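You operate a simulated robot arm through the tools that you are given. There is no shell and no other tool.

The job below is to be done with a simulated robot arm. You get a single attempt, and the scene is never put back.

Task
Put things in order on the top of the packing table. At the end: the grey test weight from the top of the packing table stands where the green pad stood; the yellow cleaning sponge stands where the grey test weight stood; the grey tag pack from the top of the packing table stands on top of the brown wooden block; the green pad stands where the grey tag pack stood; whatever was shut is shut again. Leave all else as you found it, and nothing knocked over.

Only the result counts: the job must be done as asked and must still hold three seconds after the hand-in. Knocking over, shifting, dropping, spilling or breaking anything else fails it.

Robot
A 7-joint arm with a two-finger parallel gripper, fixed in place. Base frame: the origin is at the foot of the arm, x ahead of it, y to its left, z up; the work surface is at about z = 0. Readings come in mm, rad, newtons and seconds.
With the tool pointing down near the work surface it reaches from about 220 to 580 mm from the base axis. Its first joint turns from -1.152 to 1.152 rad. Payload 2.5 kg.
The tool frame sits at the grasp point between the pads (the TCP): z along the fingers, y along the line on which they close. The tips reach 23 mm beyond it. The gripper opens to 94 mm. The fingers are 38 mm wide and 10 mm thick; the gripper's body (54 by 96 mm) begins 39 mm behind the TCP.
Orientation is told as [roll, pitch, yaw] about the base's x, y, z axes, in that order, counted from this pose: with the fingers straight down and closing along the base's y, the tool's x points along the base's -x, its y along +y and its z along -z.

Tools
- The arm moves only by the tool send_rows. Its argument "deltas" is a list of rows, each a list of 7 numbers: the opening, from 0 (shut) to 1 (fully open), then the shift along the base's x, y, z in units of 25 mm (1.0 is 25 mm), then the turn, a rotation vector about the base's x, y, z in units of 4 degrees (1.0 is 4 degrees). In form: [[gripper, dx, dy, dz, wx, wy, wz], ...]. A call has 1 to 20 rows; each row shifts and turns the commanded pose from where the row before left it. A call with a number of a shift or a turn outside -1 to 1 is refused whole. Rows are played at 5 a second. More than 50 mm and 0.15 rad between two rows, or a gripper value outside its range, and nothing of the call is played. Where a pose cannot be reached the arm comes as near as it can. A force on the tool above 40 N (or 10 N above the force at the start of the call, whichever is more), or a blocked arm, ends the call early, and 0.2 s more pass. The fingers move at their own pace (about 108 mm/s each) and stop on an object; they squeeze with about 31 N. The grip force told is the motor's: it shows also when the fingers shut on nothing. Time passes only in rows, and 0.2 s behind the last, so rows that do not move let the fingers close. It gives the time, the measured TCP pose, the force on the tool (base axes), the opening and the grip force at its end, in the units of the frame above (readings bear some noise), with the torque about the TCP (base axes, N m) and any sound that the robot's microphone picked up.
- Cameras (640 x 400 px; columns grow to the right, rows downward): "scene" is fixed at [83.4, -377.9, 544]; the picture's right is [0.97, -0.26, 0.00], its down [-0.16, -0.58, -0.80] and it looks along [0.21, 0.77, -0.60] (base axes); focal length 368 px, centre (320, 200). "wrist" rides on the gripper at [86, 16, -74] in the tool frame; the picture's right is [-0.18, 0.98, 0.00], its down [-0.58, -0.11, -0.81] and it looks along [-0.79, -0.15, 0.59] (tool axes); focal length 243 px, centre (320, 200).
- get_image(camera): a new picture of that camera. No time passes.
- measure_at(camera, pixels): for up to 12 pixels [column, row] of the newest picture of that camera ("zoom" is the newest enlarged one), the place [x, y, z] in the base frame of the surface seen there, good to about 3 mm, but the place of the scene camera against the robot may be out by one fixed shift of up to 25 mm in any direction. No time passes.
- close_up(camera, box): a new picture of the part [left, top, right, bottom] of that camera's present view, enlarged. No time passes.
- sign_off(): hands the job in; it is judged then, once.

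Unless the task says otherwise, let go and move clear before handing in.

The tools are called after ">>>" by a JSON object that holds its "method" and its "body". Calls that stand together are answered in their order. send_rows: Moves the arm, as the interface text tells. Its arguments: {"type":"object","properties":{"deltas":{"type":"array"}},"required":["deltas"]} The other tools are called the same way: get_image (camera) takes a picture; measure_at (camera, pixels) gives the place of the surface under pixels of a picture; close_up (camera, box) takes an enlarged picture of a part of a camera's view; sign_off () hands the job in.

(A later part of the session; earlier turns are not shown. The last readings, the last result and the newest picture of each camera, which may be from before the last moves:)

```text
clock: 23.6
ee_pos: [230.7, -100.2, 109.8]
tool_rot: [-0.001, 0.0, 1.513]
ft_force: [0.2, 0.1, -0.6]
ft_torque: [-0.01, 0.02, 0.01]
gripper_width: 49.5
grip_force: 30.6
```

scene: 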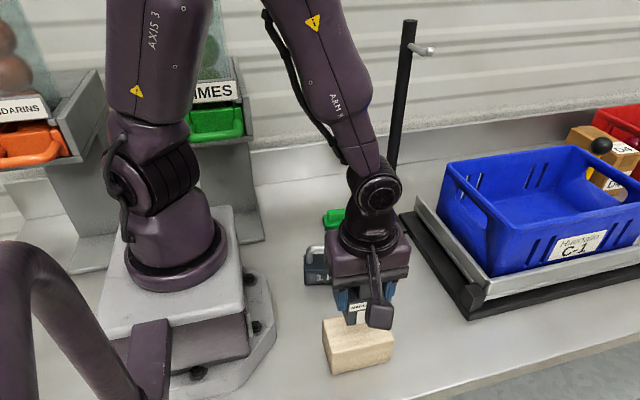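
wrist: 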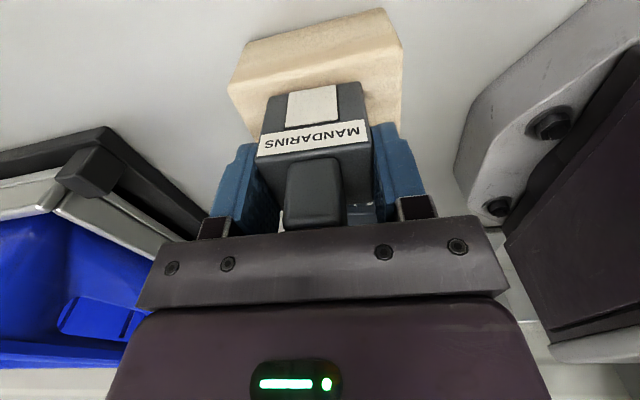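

>>> {"method": "send_rows", "body": {"deltas": [[0, 0, 0, -0.03, 0, 0, 0], [0, 0, 0, 0, 0, 0, 0]]}}

>>> {"method": "send_rows", "body": {"deltas": [[0, 0, 0, -0.03, 0, 0, 0], [0, 0, 0, 0, 0, 0, 0]]}}

>>> {"method": "close_up", "body": {"camera": "scene", "box": [330, 290, 390, 350]}}

```text
clock: 24.2
ee_pos: [229.8, -101.7, 108.7]
tool_rot: [-0.001, 0.0, 1.513]
ft_force: [0.6, -0.6, -0.5]
ft_torque: [-0.03, -0.01, 0.01]
gripper_width: 49.3
grip_force: 30.9
```

```text
clock: 24.8
ee_pos: [231.1, -100.3, 107.3]
tool_rot: [0.0, 0.0, 1.514]
ft_force: [-5.3, 1.6, 24.6]
ft_torque: [0.15, 0.23, -0.01]
gripper_width: 49.7
grip_force: 31.3
```

```text
6.67 times, centred on (360, 320) of scene
```

zoom: 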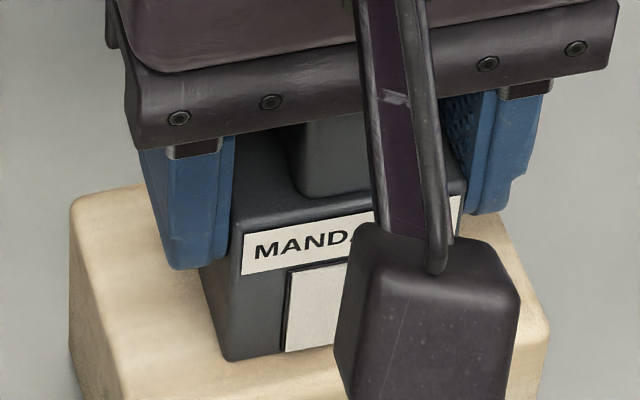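

Contact: the force jumped to 24.6 N. I'll ease back half a millimetre, then open the fingers.

>>> {"method": "send_rows", "body": {"deltas": [[0, 0, 0, 0.022, 0, 0, 0], [0, 0, 0, 0, 0, 0, 0]]}}

```text
clock: 25.4
ee_pos: [230.6, -100.7, 108.6]
tool_rot: [-0.002, 0.0, 1.514]
ft_force: [-0.4, -0.7, 14.7]
ft_torque: [-0.01, 0.05, -0.01]
gripper_width: 49.5
grip_force: 30.8
```

>>> {"method": "send_rows", "body": {"deltas": [[0, 0, 0, 0.02, 0, 0, 0], [0, 0, 0, 0, 0, 0, 0]]}}

```text
clock: 26.0
ee_pos: [230.1, -100.3, 108.7]
tool_rot: [0.002, 0.0, 1.512]
ft_force: [0.2, -0.2, -0.5]
ft_torque: [-0.04, 0.02, -0.02]
gripper_width: 49.6
grip_force: 31.1
```

The force is back to about zero, so the pack rests on or just above the block. I'll open to 70 mm and rise straight up.

>>> {"method": "send_rows", "body": {"deltas": [[0.55, 0, 0, 0, 0, 0, 0], [0.62, 0, 0, 0, 0, 0, 0], [0.75, 0, 0, 0, 0, 0, 0], [0.75, 0, 0, 0, 0, 0, 0]]}}

>>> {"method": "get_image", "body": {"camera": "wrist"}}

>>> {"method": "close_up", "body": {"camera": "scene", "box": [330, 290, 390, 350]}}

```text
clock: 27.0
ee_pos: [230.6, -100.6, 108.3]
tool_rot: [0.001, 0.0, 1.513]
ft_force: [-0.2, 0.4, 0.5]
ft_torque: [0.0, 0.01, 0.01]
gripper_width: 70.5
grip_force: 0.2
```

```text
taken
```

wrist: 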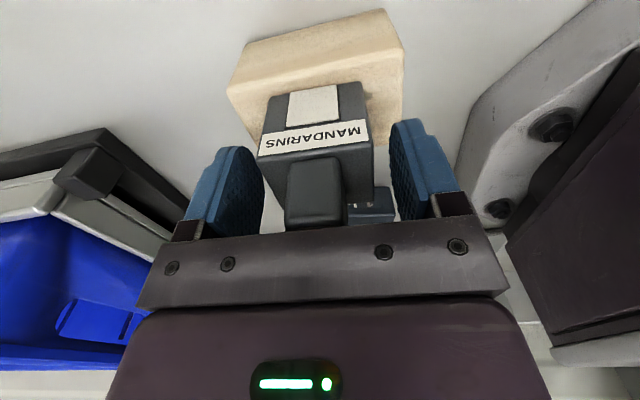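

```text
6.67 times, centred on (360, 320) of scene
```

zoom: 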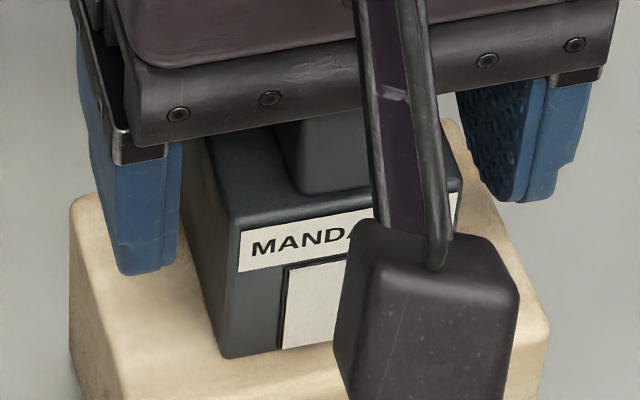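

The pack is free and standing on the block. Now I'll go straight up.

>>> {"method": "send_rows", "body": {"deltas": [[0.75, 0, 0, 0.3, 0, 0, 0], [0.75, 0, 0, 0.6, 0, 0, 0], [0.75, 0, 0, 0.9, 0, 0, 0], [0.75, 0, 0, 1, 0, 0, 0], [0.75, 0, 0, 1, 0, 0, 0], [0.75, 0, 0, 1, 0, 0, 0], [0.75, 0, 0, 0.8, 0, 0, 0], [0.75, 0, 0, 0, 0, 0, 0]]}}

>>> {"method": "get_image", "body": {"camera": "scene"}}

>>> {"method": "get_image", "body": {"camera": "wrist"}}

```text
clock: 28.8
ee_pos: [229.9, -100.1, 248.3]
tool_rot: [-0.001, 0.001, 1.513]
ft_force: [0.0, -0.5, 0.1]
ft_torque: [0.0, -0.05, -0.03]
gripper_width: 70.7
grip_force: 0.0
```

```text
taken
```

scene: 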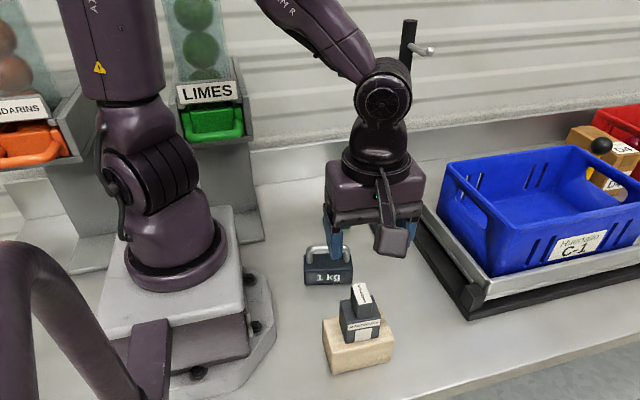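

```text
taken
```

wrist: 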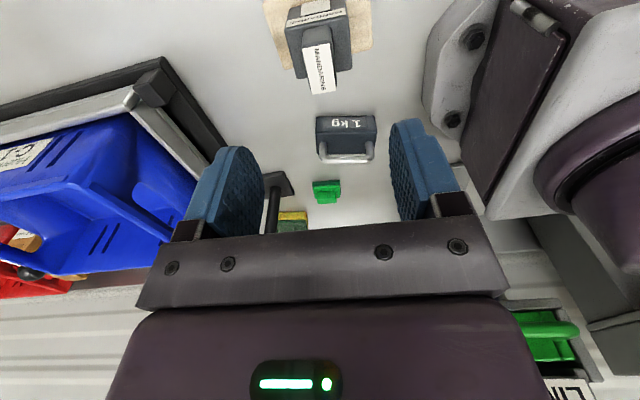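

The tag pack stands on the block with the block unmoved, so the first move is done. Next is the green pad at about (291,196). I'll grip its base along the length, since a grip on a raised knob slipped before, and move above it now.

>>> {"method": "send_rows", "body": {"deltas": [[0.85, 0.174, 0.7, -0.1, 0, 0, -0.1], [0.85, 0.174, 0.85, -0.3, 0, 0, -0.1], [0.85, 0.174, 0.85, -0.3, 0, 0, -0.1], [0.85, 0.174, 0.85, -0.3, 0, 0, -0.1], [0.85, 0.174, 0.85, -0.3, 0, 0, -0.1], [0.85, 0.174, 0.85, -0.3, 0, 0, -0.1], [0.85, 0.174, 0.85, -0.3, 0, 0, -0.1], [0.85, 0.174, 0.85, -0.3, 0, 0, -0.1], [0.85, 0.174, 0.85, -0.3, 0, 0, -0.1], [0.85, 0.174, 0.85, -0.4, 0, 0, -0.1], [0.85, 0.174, 0.85, -0.5, 0, 0, -0.1], [0.85, 0.174, 0.85, -0.5, 0, 0, -0.1], [0.85, 0.174, 0.85, -0.5, 0, 0, -0.1], [0.85, 0.174, 0.9, -0.3, 0, 0, -0.1], [0.85, 0, 0, 0, 0, 0, 0]]}}

>>> {"method": "get_image", "body": {"camera": "wrist"}}

>>> {"method": "get_image", "body": {"camera": "scene"}}

```text
clock: 32.0
ee_pos: [290.6, 192.2, 131.7]
tool_rot: [0.0, 0.001, 1.418]
ft_force: [0.6, 0.5, 0.2]
ft_torque: [-0.03, 0.01, 0.01]
gripper_width: 80.3
grip_force: 0.2
```

```text
taken
```

wrist: 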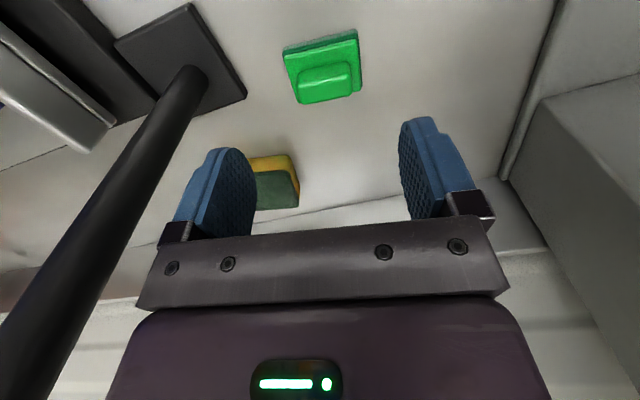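

```text
taken
```

scene: 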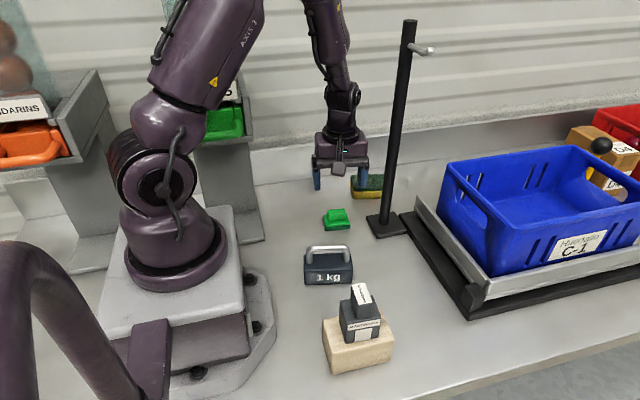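

The pad is in clear view at wrist (322,68), and the pole at the left is clear of the hand. I'll enlarge and measure the pad.

>>> {"method": "close_up", "body": {"camera": "wrist", "box": [260, 10, 400, 120]}}

>>> {"method": "measure_at", "body": {"camera": "wrist", "pixels": [[284, 52], [357, 32], [287, 58], [357, 40], [298, 101], [361, 90], [297, 85], [348, 66], [303, 100], [352, 92], [325, 85], [320, 60]]}}

```text
3.64 times, centred on (330, 65) of wrist
```

zoom: 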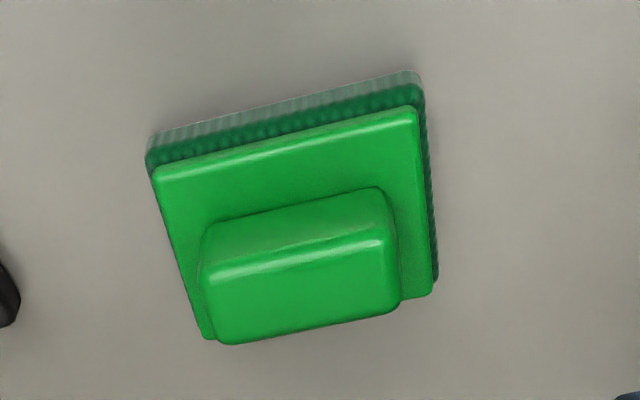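

```text
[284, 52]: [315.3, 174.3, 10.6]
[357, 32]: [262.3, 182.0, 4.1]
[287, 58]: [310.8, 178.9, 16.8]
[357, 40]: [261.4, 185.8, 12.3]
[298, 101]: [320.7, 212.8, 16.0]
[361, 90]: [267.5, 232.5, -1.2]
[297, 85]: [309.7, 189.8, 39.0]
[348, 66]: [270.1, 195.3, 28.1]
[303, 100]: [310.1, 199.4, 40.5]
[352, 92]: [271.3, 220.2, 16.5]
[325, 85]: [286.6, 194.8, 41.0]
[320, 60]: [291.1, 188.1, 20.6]
```

>>> {"method": "measure_at", "body": {"camera": "zoom", "pixels": [[158, 178], [415, 115], [210, 332], [430, 290], [208, 275], [385, 235], [228, 338], [396, 308], [300, 290], [148, 165], [150, 140], [415, 75]]}}

```text
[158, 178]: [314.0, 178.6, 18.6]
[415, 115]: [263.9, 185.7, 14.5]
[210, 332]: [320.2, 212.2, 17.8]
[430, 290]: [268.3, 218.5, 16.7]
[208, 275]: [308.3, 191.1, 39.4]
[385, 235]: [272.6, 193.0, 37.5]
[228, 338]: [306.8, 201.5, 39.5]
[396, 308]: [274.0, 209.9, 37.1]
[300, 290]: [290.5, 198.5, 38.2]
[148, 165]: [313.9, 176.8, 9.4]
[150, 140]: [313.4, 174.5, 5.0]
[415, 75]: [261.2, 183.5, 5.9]
```

The pad's centre is (291.4,198.6) with yaw about -7.5°. I'll shift +5.8 mm in y and descend to z≈28, straddling the base.

>>> {"method": "send_rows", "body": {"deltas": [[0.85, 0, 0.232, 0, 0, 0, 0.2], [0.85, 0, 0, -0.6, 0, 0, 0], [0.85, 0, 0, -0.7, 0, 0, 0], [0.85, 0, 0, -0.7, 0, 0, 0], [0.85, 0, 0, -0.7, 0, 0, 0], [0.85, 0, 0, -0.6, 0, 0, 0], [0.85, 0, 0, -0.4, 0, 0, 0], [0.85, 0, 0, -0.3, 0, 0, 0], [0.85, 0, 0, -0.15, 0, 0, 0], [0.85, 0, 0, 0, 0, 0, 0]]}}

>>> {"method": "get_image", "body": {"camera": "wrist"}}

>>> {"method": "close_up", "body": {"camera": "scene", "box": [270, 150, 420, 270]}}

```text
clock: 34.2
ee_pos: [291.7, 199.6, 27.2]
tool_rot: [0.001, 0.0, 1.431]
ft_force: [0.0, 0.5, -0.3]
ft_torque: [-0.02, -0.01, 0.03]
gripper_width: 80.0
grip_force: 0.0
```

```text
taken
```

wrist: 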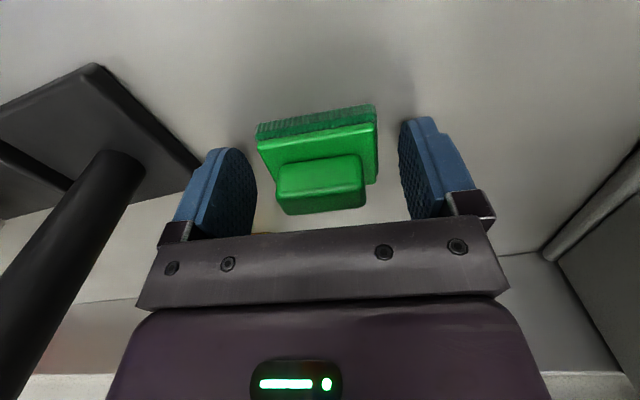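

```text
3.33 times, centred on (345, 210) of scene
```

zoom: 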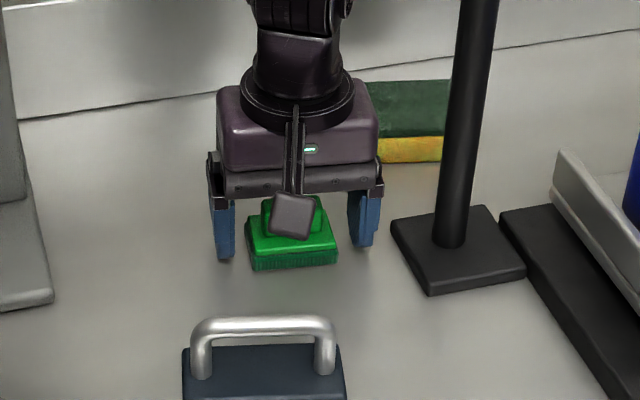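

The pad is centred between the fingers. I'll close and do a small test lift.

>>> {"method": "send_rows", "body": {"deltas": [[0.65, 0, 0, 0, 0, 0, 0], [0.5, 0, 0, 0, 0, 0, 0], [0, 0, 0, 0, 0, 0, 0], [0, 0, 0, 0, 0, 0, 0], [0, 0, 0, 0, 0, 0, 0]]}}

>>> {"method": "send_rows", "body": {"deltas": [[0, 0, 0, 0.1, 0, 0, 0], [0, 0, 0, 0.2, 0, 0, 0], [0, 0, 0, 0.2, 0, 0, 0], [0, 0, 0, 0, 0, 0, 0]]}}

>>> {"method": "get_image", "body": {"camera": "wrist"}}

>>> {"method": "close_up", "body": {"camera": "scene", "box": [270, 150, 420, 270]}}

```text
clock: 35.4
ee_pos: [290.6, 198.5, 26.9]
tool_rot: [0.0, -0.001, 1.43]
ft_force: [0.2, 0.7, -0.1]
ft_torque: [-0.05, -0.02, 0.0]
gripper_width: 57.1
grip_force: 30.5
```

```text
clock: 36.4
ee_pos: [290.9, 201.0, 41.4]
tool_rot: [0.0, 0.0, 1.43]
ft_force: [-0.1, -0.1, -0.7]
ft_torque: [-0.03, -0.03, -0.03]
gripper_width: 57.0
grip_force: 30.3
```

```text
taken
```

wrist: 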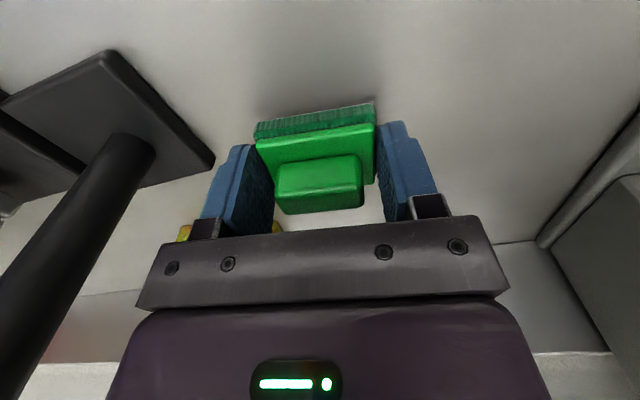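

```text
3.33 times, centred on (345, 210) of scene
```

zoom: 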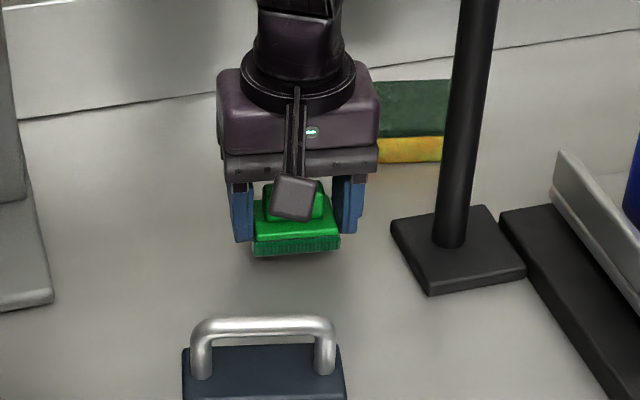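

The pad is held and rises with the gripper. I'll lift to z≈140 and carry it at x≈285 until it's past the pole and peg, then out to the tag pack's old spot at (350.6,-21).

>>> {"method": "send_rows", "body": {"deltas": [[0, 0, 0, 0.6, 0, 0, 0], [0, 0, 0, 0.8, 0, 0, 0], [0, 0, 0, 0.9, 0, 0, 0], [0, 0, 0, 0.9, 0, 0, 0], [0, 0, 0, 0.8, 0, 0, 0], [0, -0.03, -0.6, 0, 0, 0, 0], [0, -0.03, -0.85, 0, 0, 0, 0], [0, -0.03, -0.85, 0, 0, 0, 0], [0, -0.03, -0.85, 0, 0, 0, 0], [0, -0.03, -0.85, 0, 0, 0, 0], [0, -0.03, -0.85, 0, 0, 0, 0], [0, -0.03, -0.85, 0, 0, 0, 0], [0, -0.03, -0.8, 0, 0, 0, 0], [0, 0, -0.64, 0, 0, 0, 0], [0, 0.6, -0.41, 0, 0, 0, 0], [0, 0.7, -0.41, 0, 0, 0, 0], [0, 0.7, -0.41, 0, 0, 0, 0], [0, 0.604, -0.414, 0, 0, 0, 0], [0, 0, 0, 0, 0, 0, 0]]}}

>>> {"method": "get_image", "body": {"camera": "wrist"}}

>>> {"method": "get_image", "body": {"camera": "scene"}}

```text
clock: 40.4
ee_pos: [349.2, -20.1, 140.9]
tool_rot: [0.001, -0.002, 1.429]
ft_force: [0.8, 0.1, -0.1]
ft_torque: [0.01, 0.02, 0.01]
gripper_width: 57.0
grip_force: 31.2
```

```text
taken
```

wrist: 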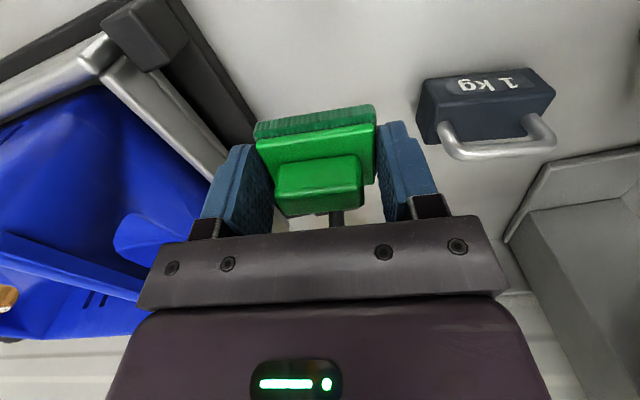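

```text
taken
```

scene: 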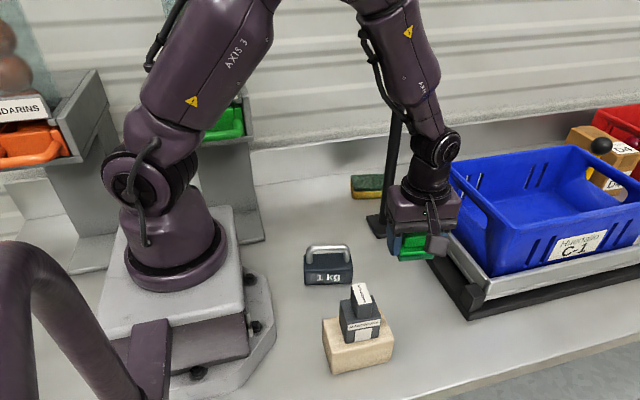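

I'm over the tag pack's old spot with the area below clear. I'll lower to just above contact, which I expect at TCP z≈28.

>>> {"method": "send_rows", "body": {"deltas": [[0, 0, 0, -0.5, 0, 0, 0], [0, 0, 0, -0.7, 0, 0, 0], [0, 0, 0, -0.7, 0, 0, 0], [0, 0, 0, -0.7, 0, 0, 0], [0, 0, 0, -0.7, 0, 0, 0], [0, 0, 0, -0.5, 0, 0, 0], [0, 0, 0, -0.35, 0, 0, 0], [0, 0, 0, -0.2, 0, 0, 0], [0, 0, 0, -0.08, 0, 0, 0], [0, 0, 0, 0, 0, 0, 0]]}}

>>> {"method": "send_rows", "body": {"deltas": [[0, 0, 0, -0.03, 0, 0, 0], [0, 0, 0, 0, 0, 0, 0]]}}

>>> {"method": "send_rows", "body": {"deltas": [[0, 0, 0, -0.025, 0, 0, 0], [0, 0, 0, 0, 0, 0, 0]]}}

```text
clock: 42.6
ee_pos: [348.8, -20.4, 28.8]
tool_rot: [0.0, -0.001, 1.431]
ft_force: [0.1, 0.4, -0.5]
ft_torque: [-0.01, -0.01, 0.02]
gripper_width: 56.9
grip_force: 31.0
```

```text
clock: 43.2
ee_pos: [350.5, -20.0, 28.7]
tool_rot: [0.001, 0.0, 1.429]
ft_force: [0.7, 0.6, 0.3]
ft_torque: [-0.01, 0.01, 0.02]
gripper_width: 57.0
grip_force: 30.9
```

```text
clock: 43.8
ee_pos: [350.5, -20.9, 28.2]
tool_rot: [0.001, 0.0, 1.429]
ft_force: [0.5, 0.2, -0.5]
ft_torque: [0.0, 0.01, -0.03]
gripper_width: 56.7
grip_force: 30.9
```

>>> {"method": "send_rows", "body": {"deltas": [[0, 0, 0, -0.02, 0, 0, 0], [0, 0, 0, 0, 0, 0, 0]]}}

>>> {"method": "get_image", "body": {"camera": "wrist"}}

>>> {"method": "close_up", "body": {"camera": "scene", "box": [350, 230, 470, 330]}}

```text
clock: 44.4
ee_pos: [350.0, -20.7, 27.6]
tool_rot: [0.0, 0.0, 1.43]
ft_force: [-1.4, -0.6, 5.6]
ft_torque: [0.02, 0.12, 0.02]
gripper_width: 56.8
grip_force: 30.4
```

```text
taken
```

wrist: 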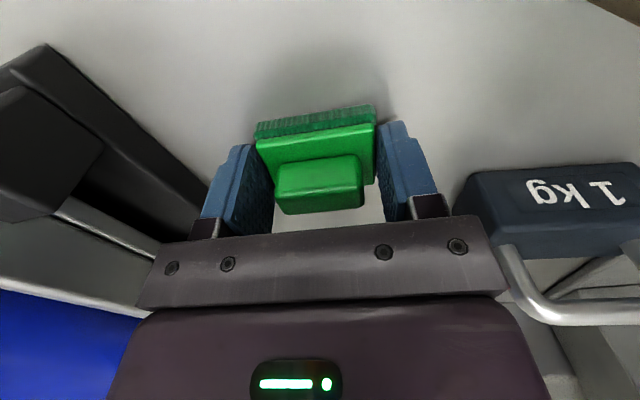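

```text
4.00 times, centred on (410, 280) of scene
```

zoom: 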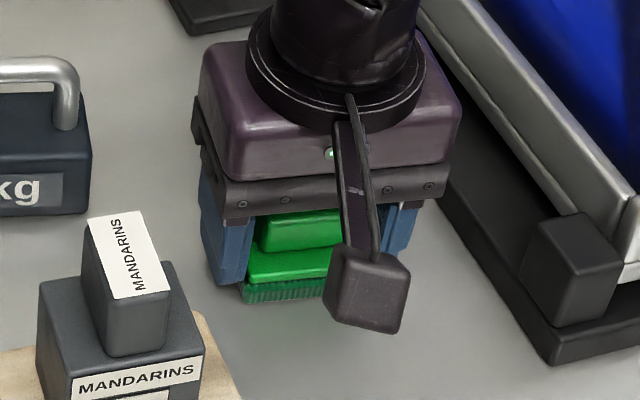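

The pad touches the table with a light 5.6 N. I'll open the fingers, then rise straight up.

>>> {"method": "send_rows", "body": {"deltas": [[0.65, 0, 0, 0, 0, 0, 0], [0.75, 0, 0, 0, 0, 0, 0], [0.85, 0, 0, 0, 0, 0, 0], [0.85, 0, 0, 0, 0, 0, 0], [0.85, 0, 0, 0.3, 0, 0, 0], [0.85, 0, 0, 0.6, 0, 0, 0], [0.85, 0, 0, 0.9, 0, 0, 0], [0.85, 0, 0, 1, 0, 0, 0], [0.85, 0, 0, 1, 0, 0, 0], [0.85, 0, 0, 1, 0, 0, 0], [0.85, 0, 0, 0, 0, 0, 0]]}}

>>> {"method": "get_image", "body": {"camera": "wrist"}}

>>> {"method": "get_image", "body": {"camera": "scene"}}

```text
clock: 46.8
ee_pos: [348.8, -20.4, 147.5]
tool_rot: [0.0, -0.001, 1.43]
ft_force: [0.2, 0.4, 0.4]
ft_torque: [0.0, 0.0, 0.01]
gripper_width: 79.9
grip_force: 0.0
```

```text
taken
```

wrist: 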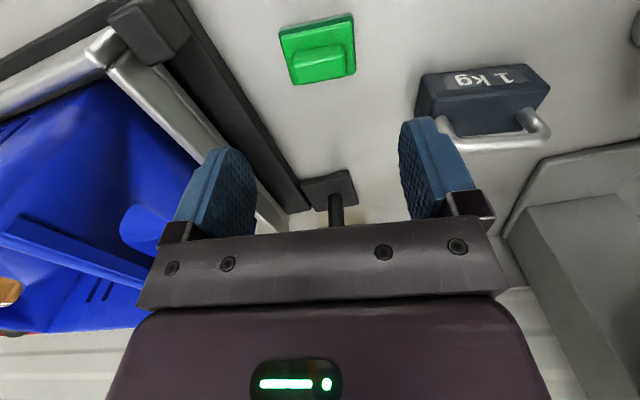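

```text
taken
```

scene: 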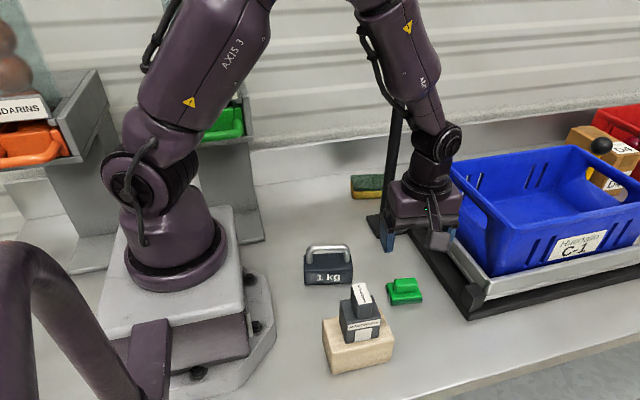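

The pad stands on the tag pack's old spot. Before gripping the weight with yaw -11°, which puts the camera on the robot-base side, I'll check the base platform's extents and verify the pad's new position.

>>> {"method": "measure_at", "body": {"camera": "scene", "pixels": [[243, 300], [240, 240], [268, 290], [272, 330], [250, 350], [230, 215], [215, 260], [200, 240], [265, 275], [245, 240], [238, 320], [256, 330]]}}

>>> {"method": "close_up", "body": {"camera": "wrist", "box": [260, 0, 380, 100]}}

>>> {"method": "close_up", "body": {"camera": "scene", "box": [290, 170, 440, 380]}}

```text
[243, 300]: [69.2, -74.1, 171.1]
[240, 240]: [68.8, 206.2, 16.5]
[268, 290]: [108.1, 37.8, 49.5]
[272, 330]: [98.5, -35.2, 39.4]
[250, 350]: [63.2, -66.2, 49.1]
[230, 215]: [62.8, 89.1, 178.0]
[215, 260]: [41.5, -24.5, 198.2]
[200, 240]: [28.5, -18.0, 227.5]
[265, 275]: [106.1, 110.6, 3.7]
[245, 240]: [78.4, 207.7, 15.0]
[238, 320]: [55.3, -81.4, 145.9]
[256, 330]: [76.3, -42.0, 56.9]
```

```text
4.00 times, centred on (320, 50) of wrist
```

zoom: 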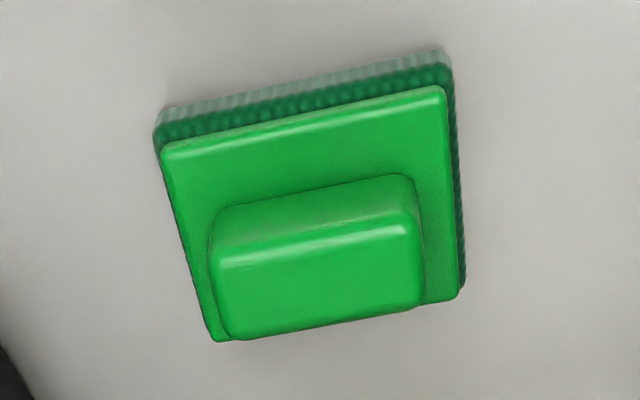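

```text
1.90 times, centred on (365, 275) of scene
```

zoom: 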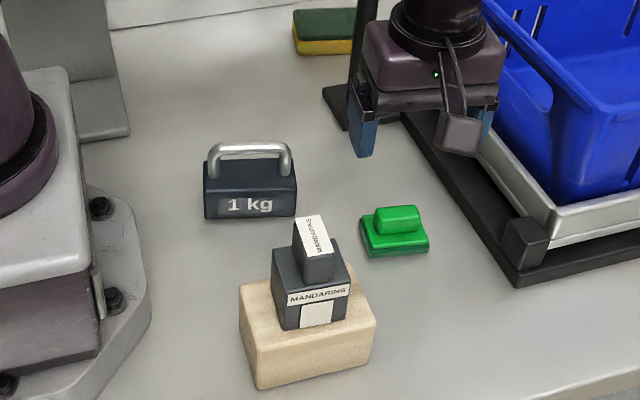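

>>> {"method": "measure_at", "body": {"camera": "scene", "pixels": [[388, 303], [406, 303], [404, 279], [421, 295], [328, 248], [310, 270], [350, 268], [405, 287]]}}

>>> {"method": "measure_at", "body": {"camera": "wrist", "pixels": [[282, 38], [350, 22], [299, 82], [354, 72], [318, 65], [445, 150], [545, 137], [495, 147], [430, 120], [420, 75], [525, 62], [548, 90]]}}

```text
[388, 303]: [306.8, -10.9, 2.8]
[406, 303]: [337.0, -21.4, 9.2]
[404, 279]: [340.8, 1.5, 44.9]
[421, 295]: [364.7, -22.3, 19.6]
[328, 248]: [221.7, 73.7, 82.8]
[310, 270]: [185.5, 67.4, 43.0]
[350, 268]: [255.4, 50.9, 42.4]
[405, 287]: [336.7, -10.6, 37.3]
```

```text
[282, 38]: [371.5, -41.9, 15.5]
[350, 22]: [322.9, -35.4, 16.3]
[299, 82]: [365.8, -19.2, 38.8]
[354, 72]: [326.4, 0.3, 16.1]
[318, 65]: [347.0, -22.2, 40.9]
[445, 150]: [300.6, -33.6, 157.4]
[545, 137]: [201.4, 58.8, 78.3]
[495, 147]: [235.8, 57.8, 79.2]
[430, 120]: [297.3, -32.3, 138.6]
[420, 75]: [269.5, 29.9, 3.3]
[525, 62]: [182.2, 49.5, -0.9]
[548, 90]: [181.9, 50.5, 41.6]
```

The pad is centred at (349,-20.8), as intended. Now I'll move to the weight at about (232,55), rotating the tool to yaw -11° so the fingers close across the handle.

>>> {"method": "send_rows", "body": {"deltas": [[0.6, -0.2365, 0.152, 0.08, 0, 0, -1], [0.6, -0.2365, 0.152, 0.08, 0, 0, -1], [0.6, -0.2365, 0.152, 0.08, 0, 0, -1], [0.6, -0.2365, 0.152, 0.08, 0, 0, -1], [0.6, -0.2365, 0.152, 0.08, 0, 0, -1], [0.6, -0.2365, 0.152, 0.08, 0, 0, -1], [0.6, -0.2365, 0.152, 0.08, 0, 0, -1], [0.6, -0.2365, 0.152, 0.08, 0, 0, -1], [0.6, -0.2365, 0.152, 0.08, 0, 0, -1], [0.6, -0.2365, 0.152, 0.08, 0, 0, -1], [0.6, -0.2365, 0.152, 0.08, 0, 0, -1], [0.6, -0.2365, 0.152, 0.08, 0, 0, -1], [0.6, -0.2365, 0.152, 0.08, 0, 0, -1], [0.6, -0.2365, 0.152, 0.08, 0, 0, -1], [0.6, -0.2365, 0.152, 0.08, 0, 0, -1], [0.6, -0.2365, 0.152, 0.08, 0, 0, -1], [0.6, -0.2365, 0.152, 0.08, 0, 0, -1], [0.6, -0.2365, 0.152, 0.08, 0, 0, -1], [0.6, -0.2365, 0.152, 0.08, 0, 0, -1], [0.6, -0.2365, 0.152, 0.08, 0, 0, -1]]}}

>>> {"method": "send_rows", "body": {"deltas": [[0.6, 0, 0, -0.2, 0, 0, -0.8], [0.6, 0, 0, -0.4, 0, 0, -0.8], [0.6, 0, 0, -0.5, 0, 0, -0.8], [0.6, 0, 0, -0.5, 0, 0, -0.8], [0.6, 0, 0, 0, 0, 0, 0]]}}

>>> {"method": "get_image", "body": {"camera": "wrist"}}

>>> {"method": "get_image", "body": {"camera": "scene"}}

```text
clock: 51.0
ee_pos: [231.5, 56.0, 186.4]
tool_rot: [0.0, 0.001, 0.031]
ft_force: [0.2, 1.4, -1.1]
ft_torque: [0.02, -0.03, 0.0]
gripper_width: 56.7
grip_force: 0.1
```

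```text
clock: 52.2
ee_pos: [231.7, 55.8, 146.7]
tool_rot: [0.0, -0.001, -0.191]
ft_force: [0.2, -0.4, 0.0]
ft_torque: [-0.03, 0.02, 0.02]
gripper_width: 56.6
grip_force: 0.1
```

```text
taken
```

wrist: 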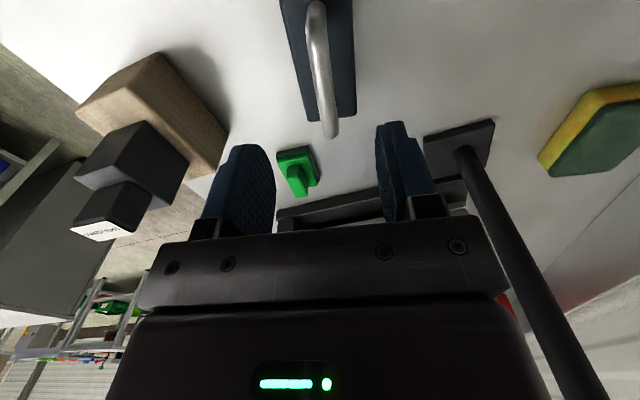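

```text
taken
```

scene: 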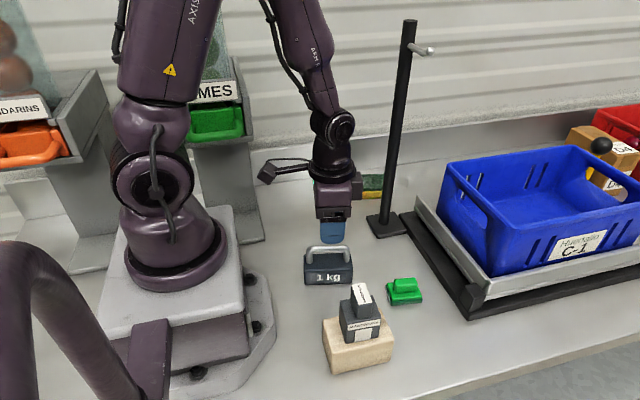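

The wrist view shows the weight's handle running from (313,10) to (330,125), centred between the fingers. I'll measure it.

>>> {"method": "close_up", "body": {"camera": "wrist", "box": [260, 0, 400, 150]}}

>>> {"method": "measure_at", "body": {"camera": "wrist", "pixels": [[314, 10], [318, 40], [322, 70], [326, 100], [330, 125], [331, 134], [300, 60], [352, 60], [307, 118], [354, 112], [288, 20], [350, 10]]}}

>>> {"method": "measure_at", "body": {"camera": "wrist", "pixels": [[540, 155], [590, 95], [575, 172], [630, 115], [640, 90], [545, 150], [560, 165], [600, 150], [480, 170], [500, 130], [640, 200], [640, 240]]}}

```text
2.67 times, centred on (330, 75) of wrist
```

zoom: 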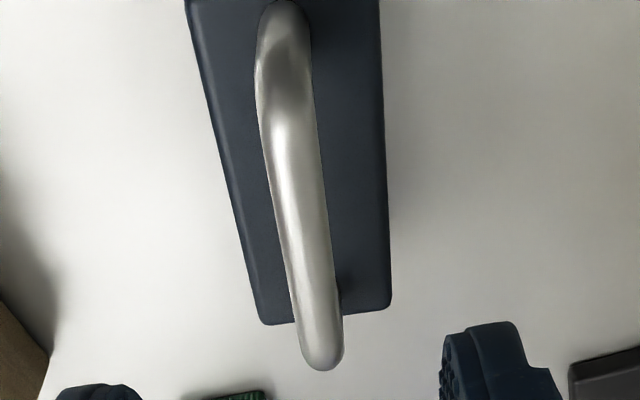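

```text
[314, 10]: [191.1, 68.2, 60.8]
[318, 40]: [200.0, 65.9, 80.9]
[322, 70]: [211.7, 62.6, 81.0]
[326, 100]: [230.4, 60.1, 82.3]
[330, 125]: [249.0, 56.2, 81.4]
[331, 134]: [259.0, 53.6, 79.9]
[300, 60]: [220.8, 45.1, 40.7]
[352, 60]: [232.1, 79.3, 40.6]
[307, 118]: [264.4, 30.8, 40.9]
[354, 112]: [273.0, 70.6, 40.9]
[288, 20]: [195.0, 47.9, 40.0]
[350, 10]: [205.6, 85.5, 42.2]
```

```text
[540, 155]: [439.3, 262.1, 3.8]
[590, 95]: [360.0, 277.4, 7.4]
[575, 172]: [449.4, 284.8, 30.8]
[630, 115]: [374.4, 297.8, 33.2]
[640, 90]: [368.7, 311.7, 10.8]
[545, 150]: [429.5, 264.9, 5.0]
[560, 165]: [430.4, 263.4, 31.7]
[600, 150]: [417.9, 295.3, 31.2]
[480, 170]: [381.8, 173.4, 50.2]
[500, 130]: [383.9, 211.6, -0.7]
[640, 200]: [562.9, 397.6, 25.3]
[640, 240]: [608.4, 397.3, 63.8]
```

The handle bar runs from (191,68) to (259,54.5) at z≈81, so the weight's centre is about (230,60) with yaw about -12.4°. I'll correct by (-2.3,+5) mm, descend to z≈76 and then close on the handle.

>>> {"method": "send_rows", "body": {"deltas": [[0.6, -0.092, 0.2, 0, 0, 0, -0.37], [0.6, 0, 0, -0.4, 0, 0, 0], [0.6, 0, 0, -0.6, 0, 0, 0], [0.6, 0, 0, -0.6, 0, 0, 0], [0.6, 0, 0, -0.5, 0, 0, 0], [0.6, 0, 0, -0.4, 0, 0, 0], [0.6, 0, 0, -0.25, 0, 0, 0], [0.6, 0, 0, -0.126, 0, 0, 0], [0.6, 0, 0, 0, 0, 0, 0]]}}

>>> {"method": "get_image", "body": {"camera": "wrist"}}

>>> {"method": "close_up", "body": {"camera": "scene", "box": [250, 180, 400, 310]}}

```text
clock: 54.2
ee_pos: [229.7, 60.7, 75.9]
tool_rot: [0.001, 0.0, -0.217]
ft_force: [-0.8, 0.6, 0.6]
ft_torque: [-0.02, 0.01, 0.03]
gripper_width: 56.6
grip_force: 0.0
```

```text
taken
```

wrist: 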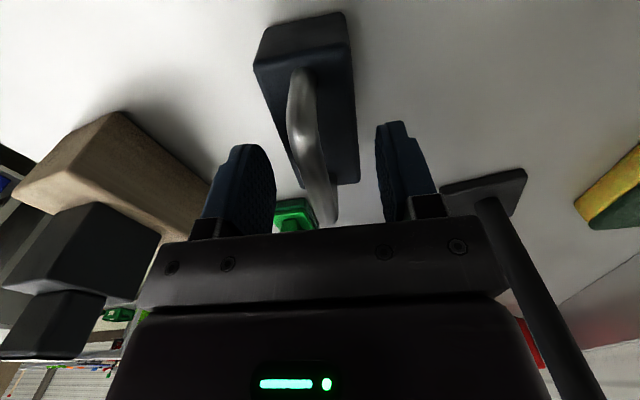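

```text
3.08 times, centred on (325, 245) of scene
```

zoom: 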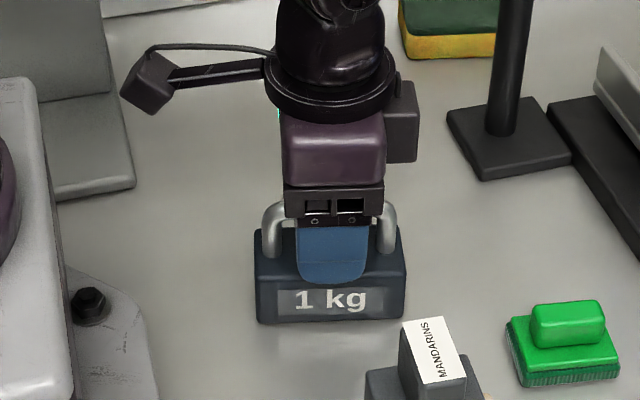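

The handle is centred between the fingers and between its legs. I'll close and do a 10 mm test lift.

>>> {"method": "send_rows", "body": {"deltas": [[0.3, 0, 0, 0, 0, 0, 0], [0.15, 0, 0, 0, 0, 0, 0], [0, 0, 0, 0, 0, 0, 0], [0, 0, 0, 0, 0, 0, 0], [0, 0, 0, 0, 0, 0, 0]]}}

>>> {"method": "send_rows", "body": {"deltas": [[0, 0, 0, 0.1, 0, 0, 0], [0, 0, 0, 0.15, 0, 0, 0], [0, 0, 0, 0.15, 0, 0, 0], [0, 0, 0, 0, 0, 0, 0]]}}

>>> {"method": "get_image", "body": {"camera": "wrist"}}

>>> {"method": "close_up", "body": {"camera": "scene", "box": [250, 180, 400, 310]}}

```text
clock: 55.4
ee_pos: [227.7, 62.1, 76.1]
tool_rot: [0.0, 0.001, -0.216]
ft_force: [0.3, -3.0, -0.3]
ft_torque: [-0.03, 0.04, -0.02]
gripper_width: 11.7
grip_force: 30.8
```

```text
clock: 56.4
ee_pos: [229.3, 61.1, 85.7]
tool_rot: [0.002, -0.001, -0.215]
ft_force: [-0.8, 0.3, -9.6]
ft_torque: [0.01, 0.01, -0.01]
gripper_width: 11.5
grip_force: 30.7
```

```text
taken
```

wrist: 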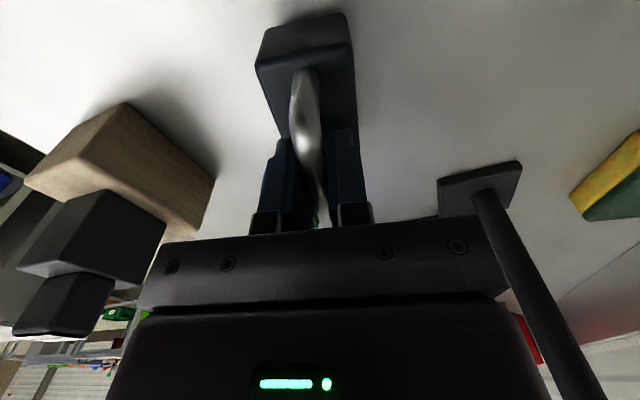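

```text
3.08 times, centred on (325, 245) of scene
```

zoom: 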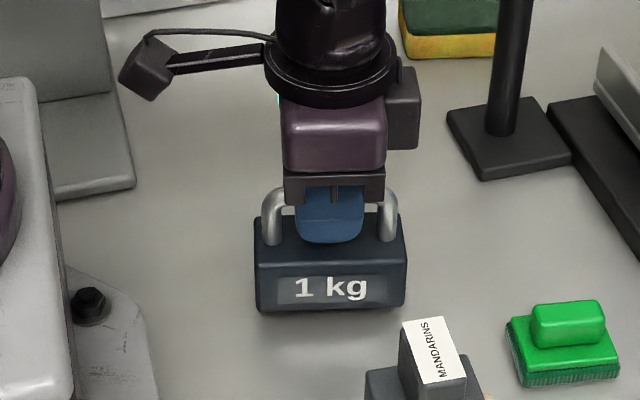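

The weight is held with a -9.6 N load and almost no torque. Before carrying it, I'll check how far the LIMES chute reaches towards the camera's path.

>>> {"method": "measure_at", "body": {"camera": "scene", "pixels": [[215, 122], [235, 115], [243, 100], [225, 90], [262, 235], [250, 180], [240, 150], [242, 125], [205, 30], [290, 170], [330, 160], [400, 140]]}}

>>> {"method": "send_rows", "body": {"deltas": [[0, 0, 0, 0.3, 0, 0, 0], [0, 0, 0, 0.4, 0, 0, 0], [0, 0, 0, 0.4, 0, 0, 0], [0, 0, 0, 0.4, 0, 0, 0], [0, 0, 0, 0.3, 0, 0, 0], [0, 0, 0, 0, 0, 0, 0]]}}

>>> {"method": "get_image", "body": {"camera": "wrist"}}

>>> {"method": "get_image", "body": {"camera": "scene"}}

```text
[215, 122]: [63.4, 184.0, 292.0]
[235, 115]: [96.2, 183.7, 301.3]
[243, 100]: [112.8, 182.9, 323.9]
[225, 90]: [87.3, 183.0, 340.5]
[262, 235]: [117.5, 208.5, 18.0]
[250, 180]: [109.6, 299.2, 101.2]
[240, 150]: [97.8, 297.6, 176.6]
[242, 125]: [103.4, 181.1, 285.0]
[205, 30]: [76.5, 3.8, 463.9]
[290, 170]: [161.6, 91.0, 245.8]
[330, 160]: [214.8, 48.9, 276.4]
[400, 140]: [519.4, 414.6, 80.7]
```

```text
clock: 57.8
ee_pos: [227.8, 61.6, 130.3]
tool_rot: [0.001, -0.001, -0.214]
ft_force: [-1.3, 0.0, -9.5]
ft_torque: [-0.01, 0.01, 0.0]
gripper_width: 11.5
grip_force: 31.1
```

```text
taken
```

wrist: 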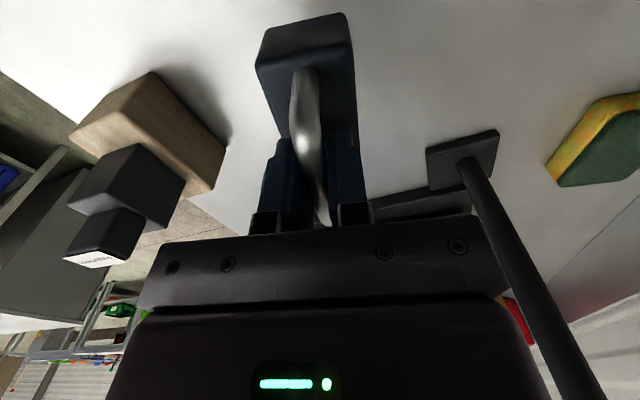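

```text
taken
```

scene: 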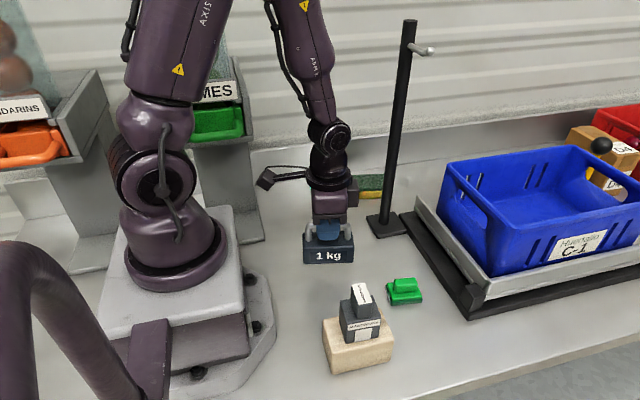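

The weight is steady, and the LIMES chute (x up to 125, z above 280) is clear of the route. I'll carry the weight to the pad's old spot at (291.3,198.6).

>>> {"method": "send_rows", "body": {"deltas": [[0, 0.18, 0.4, 0, 0, 0, 0], [0, 0.3, 0.68, 0, 0, 0, 0], [0, 0.33, 0.75, 0, 0, 0, 0], [0, 0.33, 0.75, 0, 0, 0, 0], [0, 0.33, 0.75, 0, 0, 0, 0], [0, 0.33, 0.75, 0, 0, 0, 0], [0, 0.3, 0.68, 0, 0, 0, 0], [0, 0.2, 0.45, 0, 0, 0, 0], [0, 0.152, 0.334, 0, 0, 0, 0], [0, 0, 0, 0, 0, 0, 0], [0, 0, 0, 0, 0, 0, 0]]}}

>>> {"method": "get_image", "body": {"camera": "wrist"}}

>>> {"method": "get_image", "body": {"camera": "scene"}}

```text
clock: 60.2
ee_pos: [289.9, 200.0, 129.1]
tool_rot: [0.0, 0.001, -0.217]
ft_force: [-0.9, 0.0, -9.9]
ft_torque: [-0.02, 0.0, 0.01]
gripper_width: 11.7
grip_force: 31.0
```

```text
taken
```

wrist: 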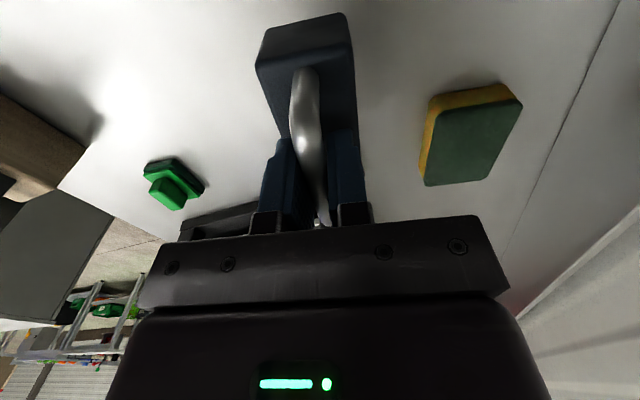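

```text
taken
```

scene: 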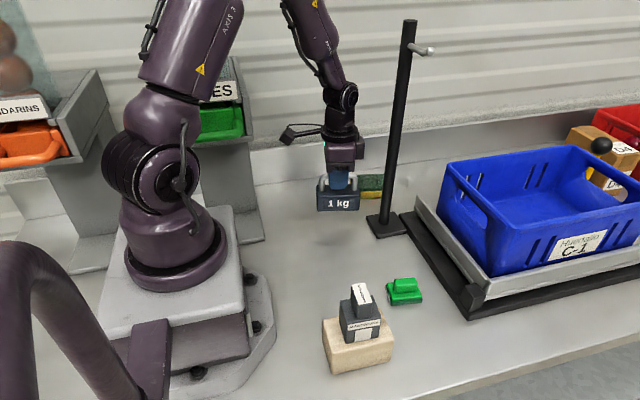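

I'm over the pad's old spot. I'll measure the sponge from this good viewpoint (corners near (427,183), (433,98), (521,103), (487,178)) and lower the weight close to contact.

>>> {"method": "measure_at", "body": {"camera": "wrist", "pixels": [[427, 183], [442, 112], [519, 106], [487, 176], [430, 105], [424, 170], [475, 140], [505, 88], [433, 98], [600, 60], [560, 160], [520, 230]]}}

>>> {"method": "send_rows", "body": {"deltas": [[0, 0, 0, -0.3, 0, 0, 0], [0, 0, 0, -0.45, 0, 0, 0], [0, 0, 0, -0.45, 0, 0, 0], [0, 0, 0, -0.4, 0, 0, 0], [0, 0, 0, -0.25, 0, 0, 0], [0, 0, 0, -0.15, 0, 0, 0], [0, 0, 0, -0.08, 0, 0, 0], [0, 0, 0, 0, 0, 0, 0]]}}

>>> {"method": "send_rows", "body": {"deltas": [[0, 0, 0, -0.04, 0, 0, 0], [0, 0, 0, 0, 0, 0, 0]]}}

>>> {"method": "get_image", "body": {"camera": "wrist"}}

```text
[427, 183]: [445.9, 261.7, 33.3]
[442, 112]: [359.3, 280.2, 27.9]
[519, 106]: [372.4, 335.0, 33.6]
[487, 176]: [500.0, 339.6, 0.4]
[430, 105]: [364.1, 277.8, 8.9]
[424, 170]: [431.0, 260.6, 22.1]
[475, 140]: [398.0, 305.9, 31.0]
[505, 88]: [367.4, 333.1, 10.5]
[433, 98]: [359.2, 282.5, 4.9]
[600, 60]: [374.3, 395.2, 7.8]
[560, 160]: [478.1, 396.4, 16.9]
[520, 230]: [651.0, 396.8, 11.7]
```

```text
clock: 62.0
ee_pos: [290.4, 199.8, 77.4]
tool_rot: [-0.002, 0.001, -0.216]
ft_force: [0.4, 0.4, -9.5]
ft_torque: [0.01, -0.03, -0.02]
gripper_width: 11.6
grip_force: 30.6
```

```text
clock: 62.6
ee_pos: [290.6, 201.3, 77.0]
tool_rot: [0.0, -0.001, -0.216]
ft_force: [-1.0, 1.0, -9.3]
ft_torque: [0.01, 0.02, 0.0]
gripper_width: 11.6
grip_force: 31.8
```

```text
taken
```

wrist: 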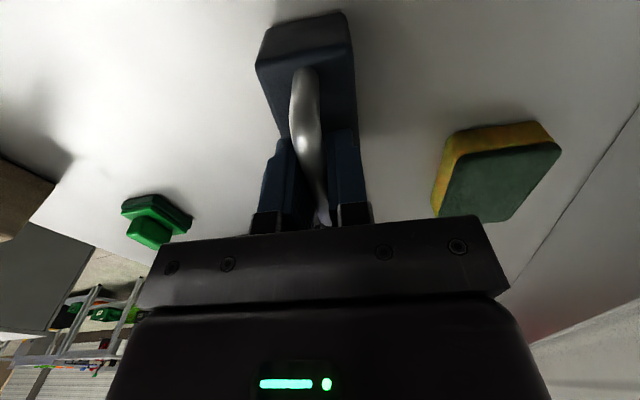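

The weight hangs about 1–2 mm above the table. I'll keep lowering in small steps until contact unloads it.

>>> {"method": "send_rows", "body": {"deltas": [[0, 0, 0, -0.04, 0, 0, 0], [0, 0, 0, 0, 0, 0, 0]]}}

>>> {"method": "send_rows", "body": {"deltas": [[0, 0, 0, -0.03, 0, 0, 0], [0, 0, 0, 0, 0, 0, 0]]}}

```text
clock: 63.2
ee_pos: [290.9, 200.5, 76.9]
tool_rot: [0.0, -0.001, -0.215]
ft_force: [-0.1, 0.6, -9.7]
ft_torque: [0.0, 0.03, 0.04]
gripper_width: 11.6
grip_force: 30.9
```

```text
clock: 63.8
ee_pos: [290.3, 200.2, 76.4]
tool_rot: [0.003, -0.001, -0.216]
ft_force: [-0.2, 0.1, -9.3]
ft_torque: [0.01, 0.0, 0.02]
gripper_width: 11.5
grip_force: 30.9
```

>>> {"method": "send_rows", "body": {"deltas": [[0, 0, 0, -0.03, 0, 0, 0], [0, 0, 0, 0, 0, 0, 0]]}}

>>> {"method": "send_rows", "body": {"deltas": [[0, 0, 0, -0.02, 0, 0, 0], [0, 0, 0, 0, 0, 0, 0]]}}

```text
clock: 64.4
ee_pos: [289.3, 199.9, 75.4]
tool_rot: [0.001, 0.0, -0.216]
ft_force: [-3.0, -3.0, 3.8]
ft_torque: [-0.02, 0.04, -0.01]
gripper_width: 11.6
grip_force: 30.9
```

```text
clock: 65.0
ee_pos: [291.2, 199.9, 75.4]
tool_rot: [0.0, -0.001, -0.216]
ft_force: [-9.8, -9.9, 29.3]
ft_torque: [-0.03, 0.05, 0.03]
gripper_width: 11.5
grip_force: 31.0
```

Contact confirmed. I'll ease up slightly to unload, then release.

>>> {"method": "send_rows", "body": {"deltas": [[0, 0, 0, 0.025, 0, 0, 0], [0, 0, 0, 0, 0, 0, 0]]}}

```text
clock: 65.6
ee_pos: [290.0, 199.7, 74.7]
tool_rot: [-0.001, 0.001, -0.218]
ft_force: [-6.8, -9.3, 23.3]
ft_torque: [-0.03, 0.11, 0.05]
gripper_width: 11.5
grip_force: 30.7
```

>>> {"method": "send_rows", "body": {"deltas": [[0, 0, 0, 0.03, 0, 0, 0], [0, 0, 0, 0, 0, 0, 0]]}}

```text
clock: 66.2
ee_pos: [289.5, 200.3, 76.1]
tool_rot: [0.0, 0.0, -0.216]
ft_force: [1.2, -2.6, -5.2]
ft_torque: [-0.04, -0.31, -0.1]
gripper_width: 11.6
grip_force: 31.3
```

>>> {"method": "send_rows", "body": {"deltas": [[0, 0, 0, -0.008, 0, 0, 0], [0, 0, 0, 0, 0, 0, 0]]}}

>>> {"method": "get_image", "body": {"camera": "wrist"}}

>>> {"method": "close_up", "body": {"camera": "scene", "box": [270, 130, 400, 250]}}

```text
clock: 66.8
ee_pos: [289.6, 199.4, 76.1]
tool_rot: [0.0, 0.001, -0.215]
ft_force: [0.2, 0.8, -9.6]
ft_torque: [-0.02, 0.02, -0.01]
gripper_width: 11.7
grip_force: 30.9
```

```text
taken
```

wrist: 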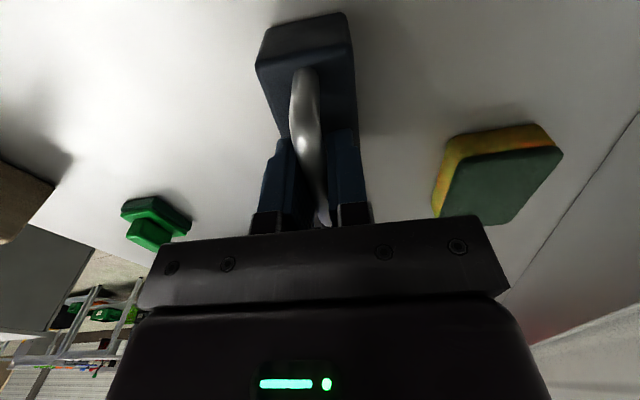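

```text
3.33 times, centred on (335, 190) of scene
```

zoom: 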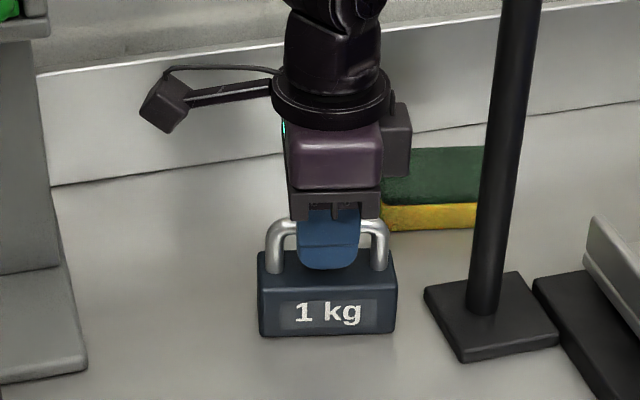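

>>> {"method": "send_rows", "body": {"deltas": [[0, 0, 0, -0.012, 0, 0, 0], [0, 0, 0, 0, 0, 0, 0], [0, 0, 0, 0, 0, 0, 0]]}}

```text
clock: 67.6
ee_pos: [289.6, 199.7, 74.6]
tool_rot: [-0.001, 0.0, -0.216]
ft_force: [-1.5, -0.2, -7.2]
ft_torque: [0.02, -0.03, 0.01]
gripper_width: 11.8
grip_force: 31.3
```

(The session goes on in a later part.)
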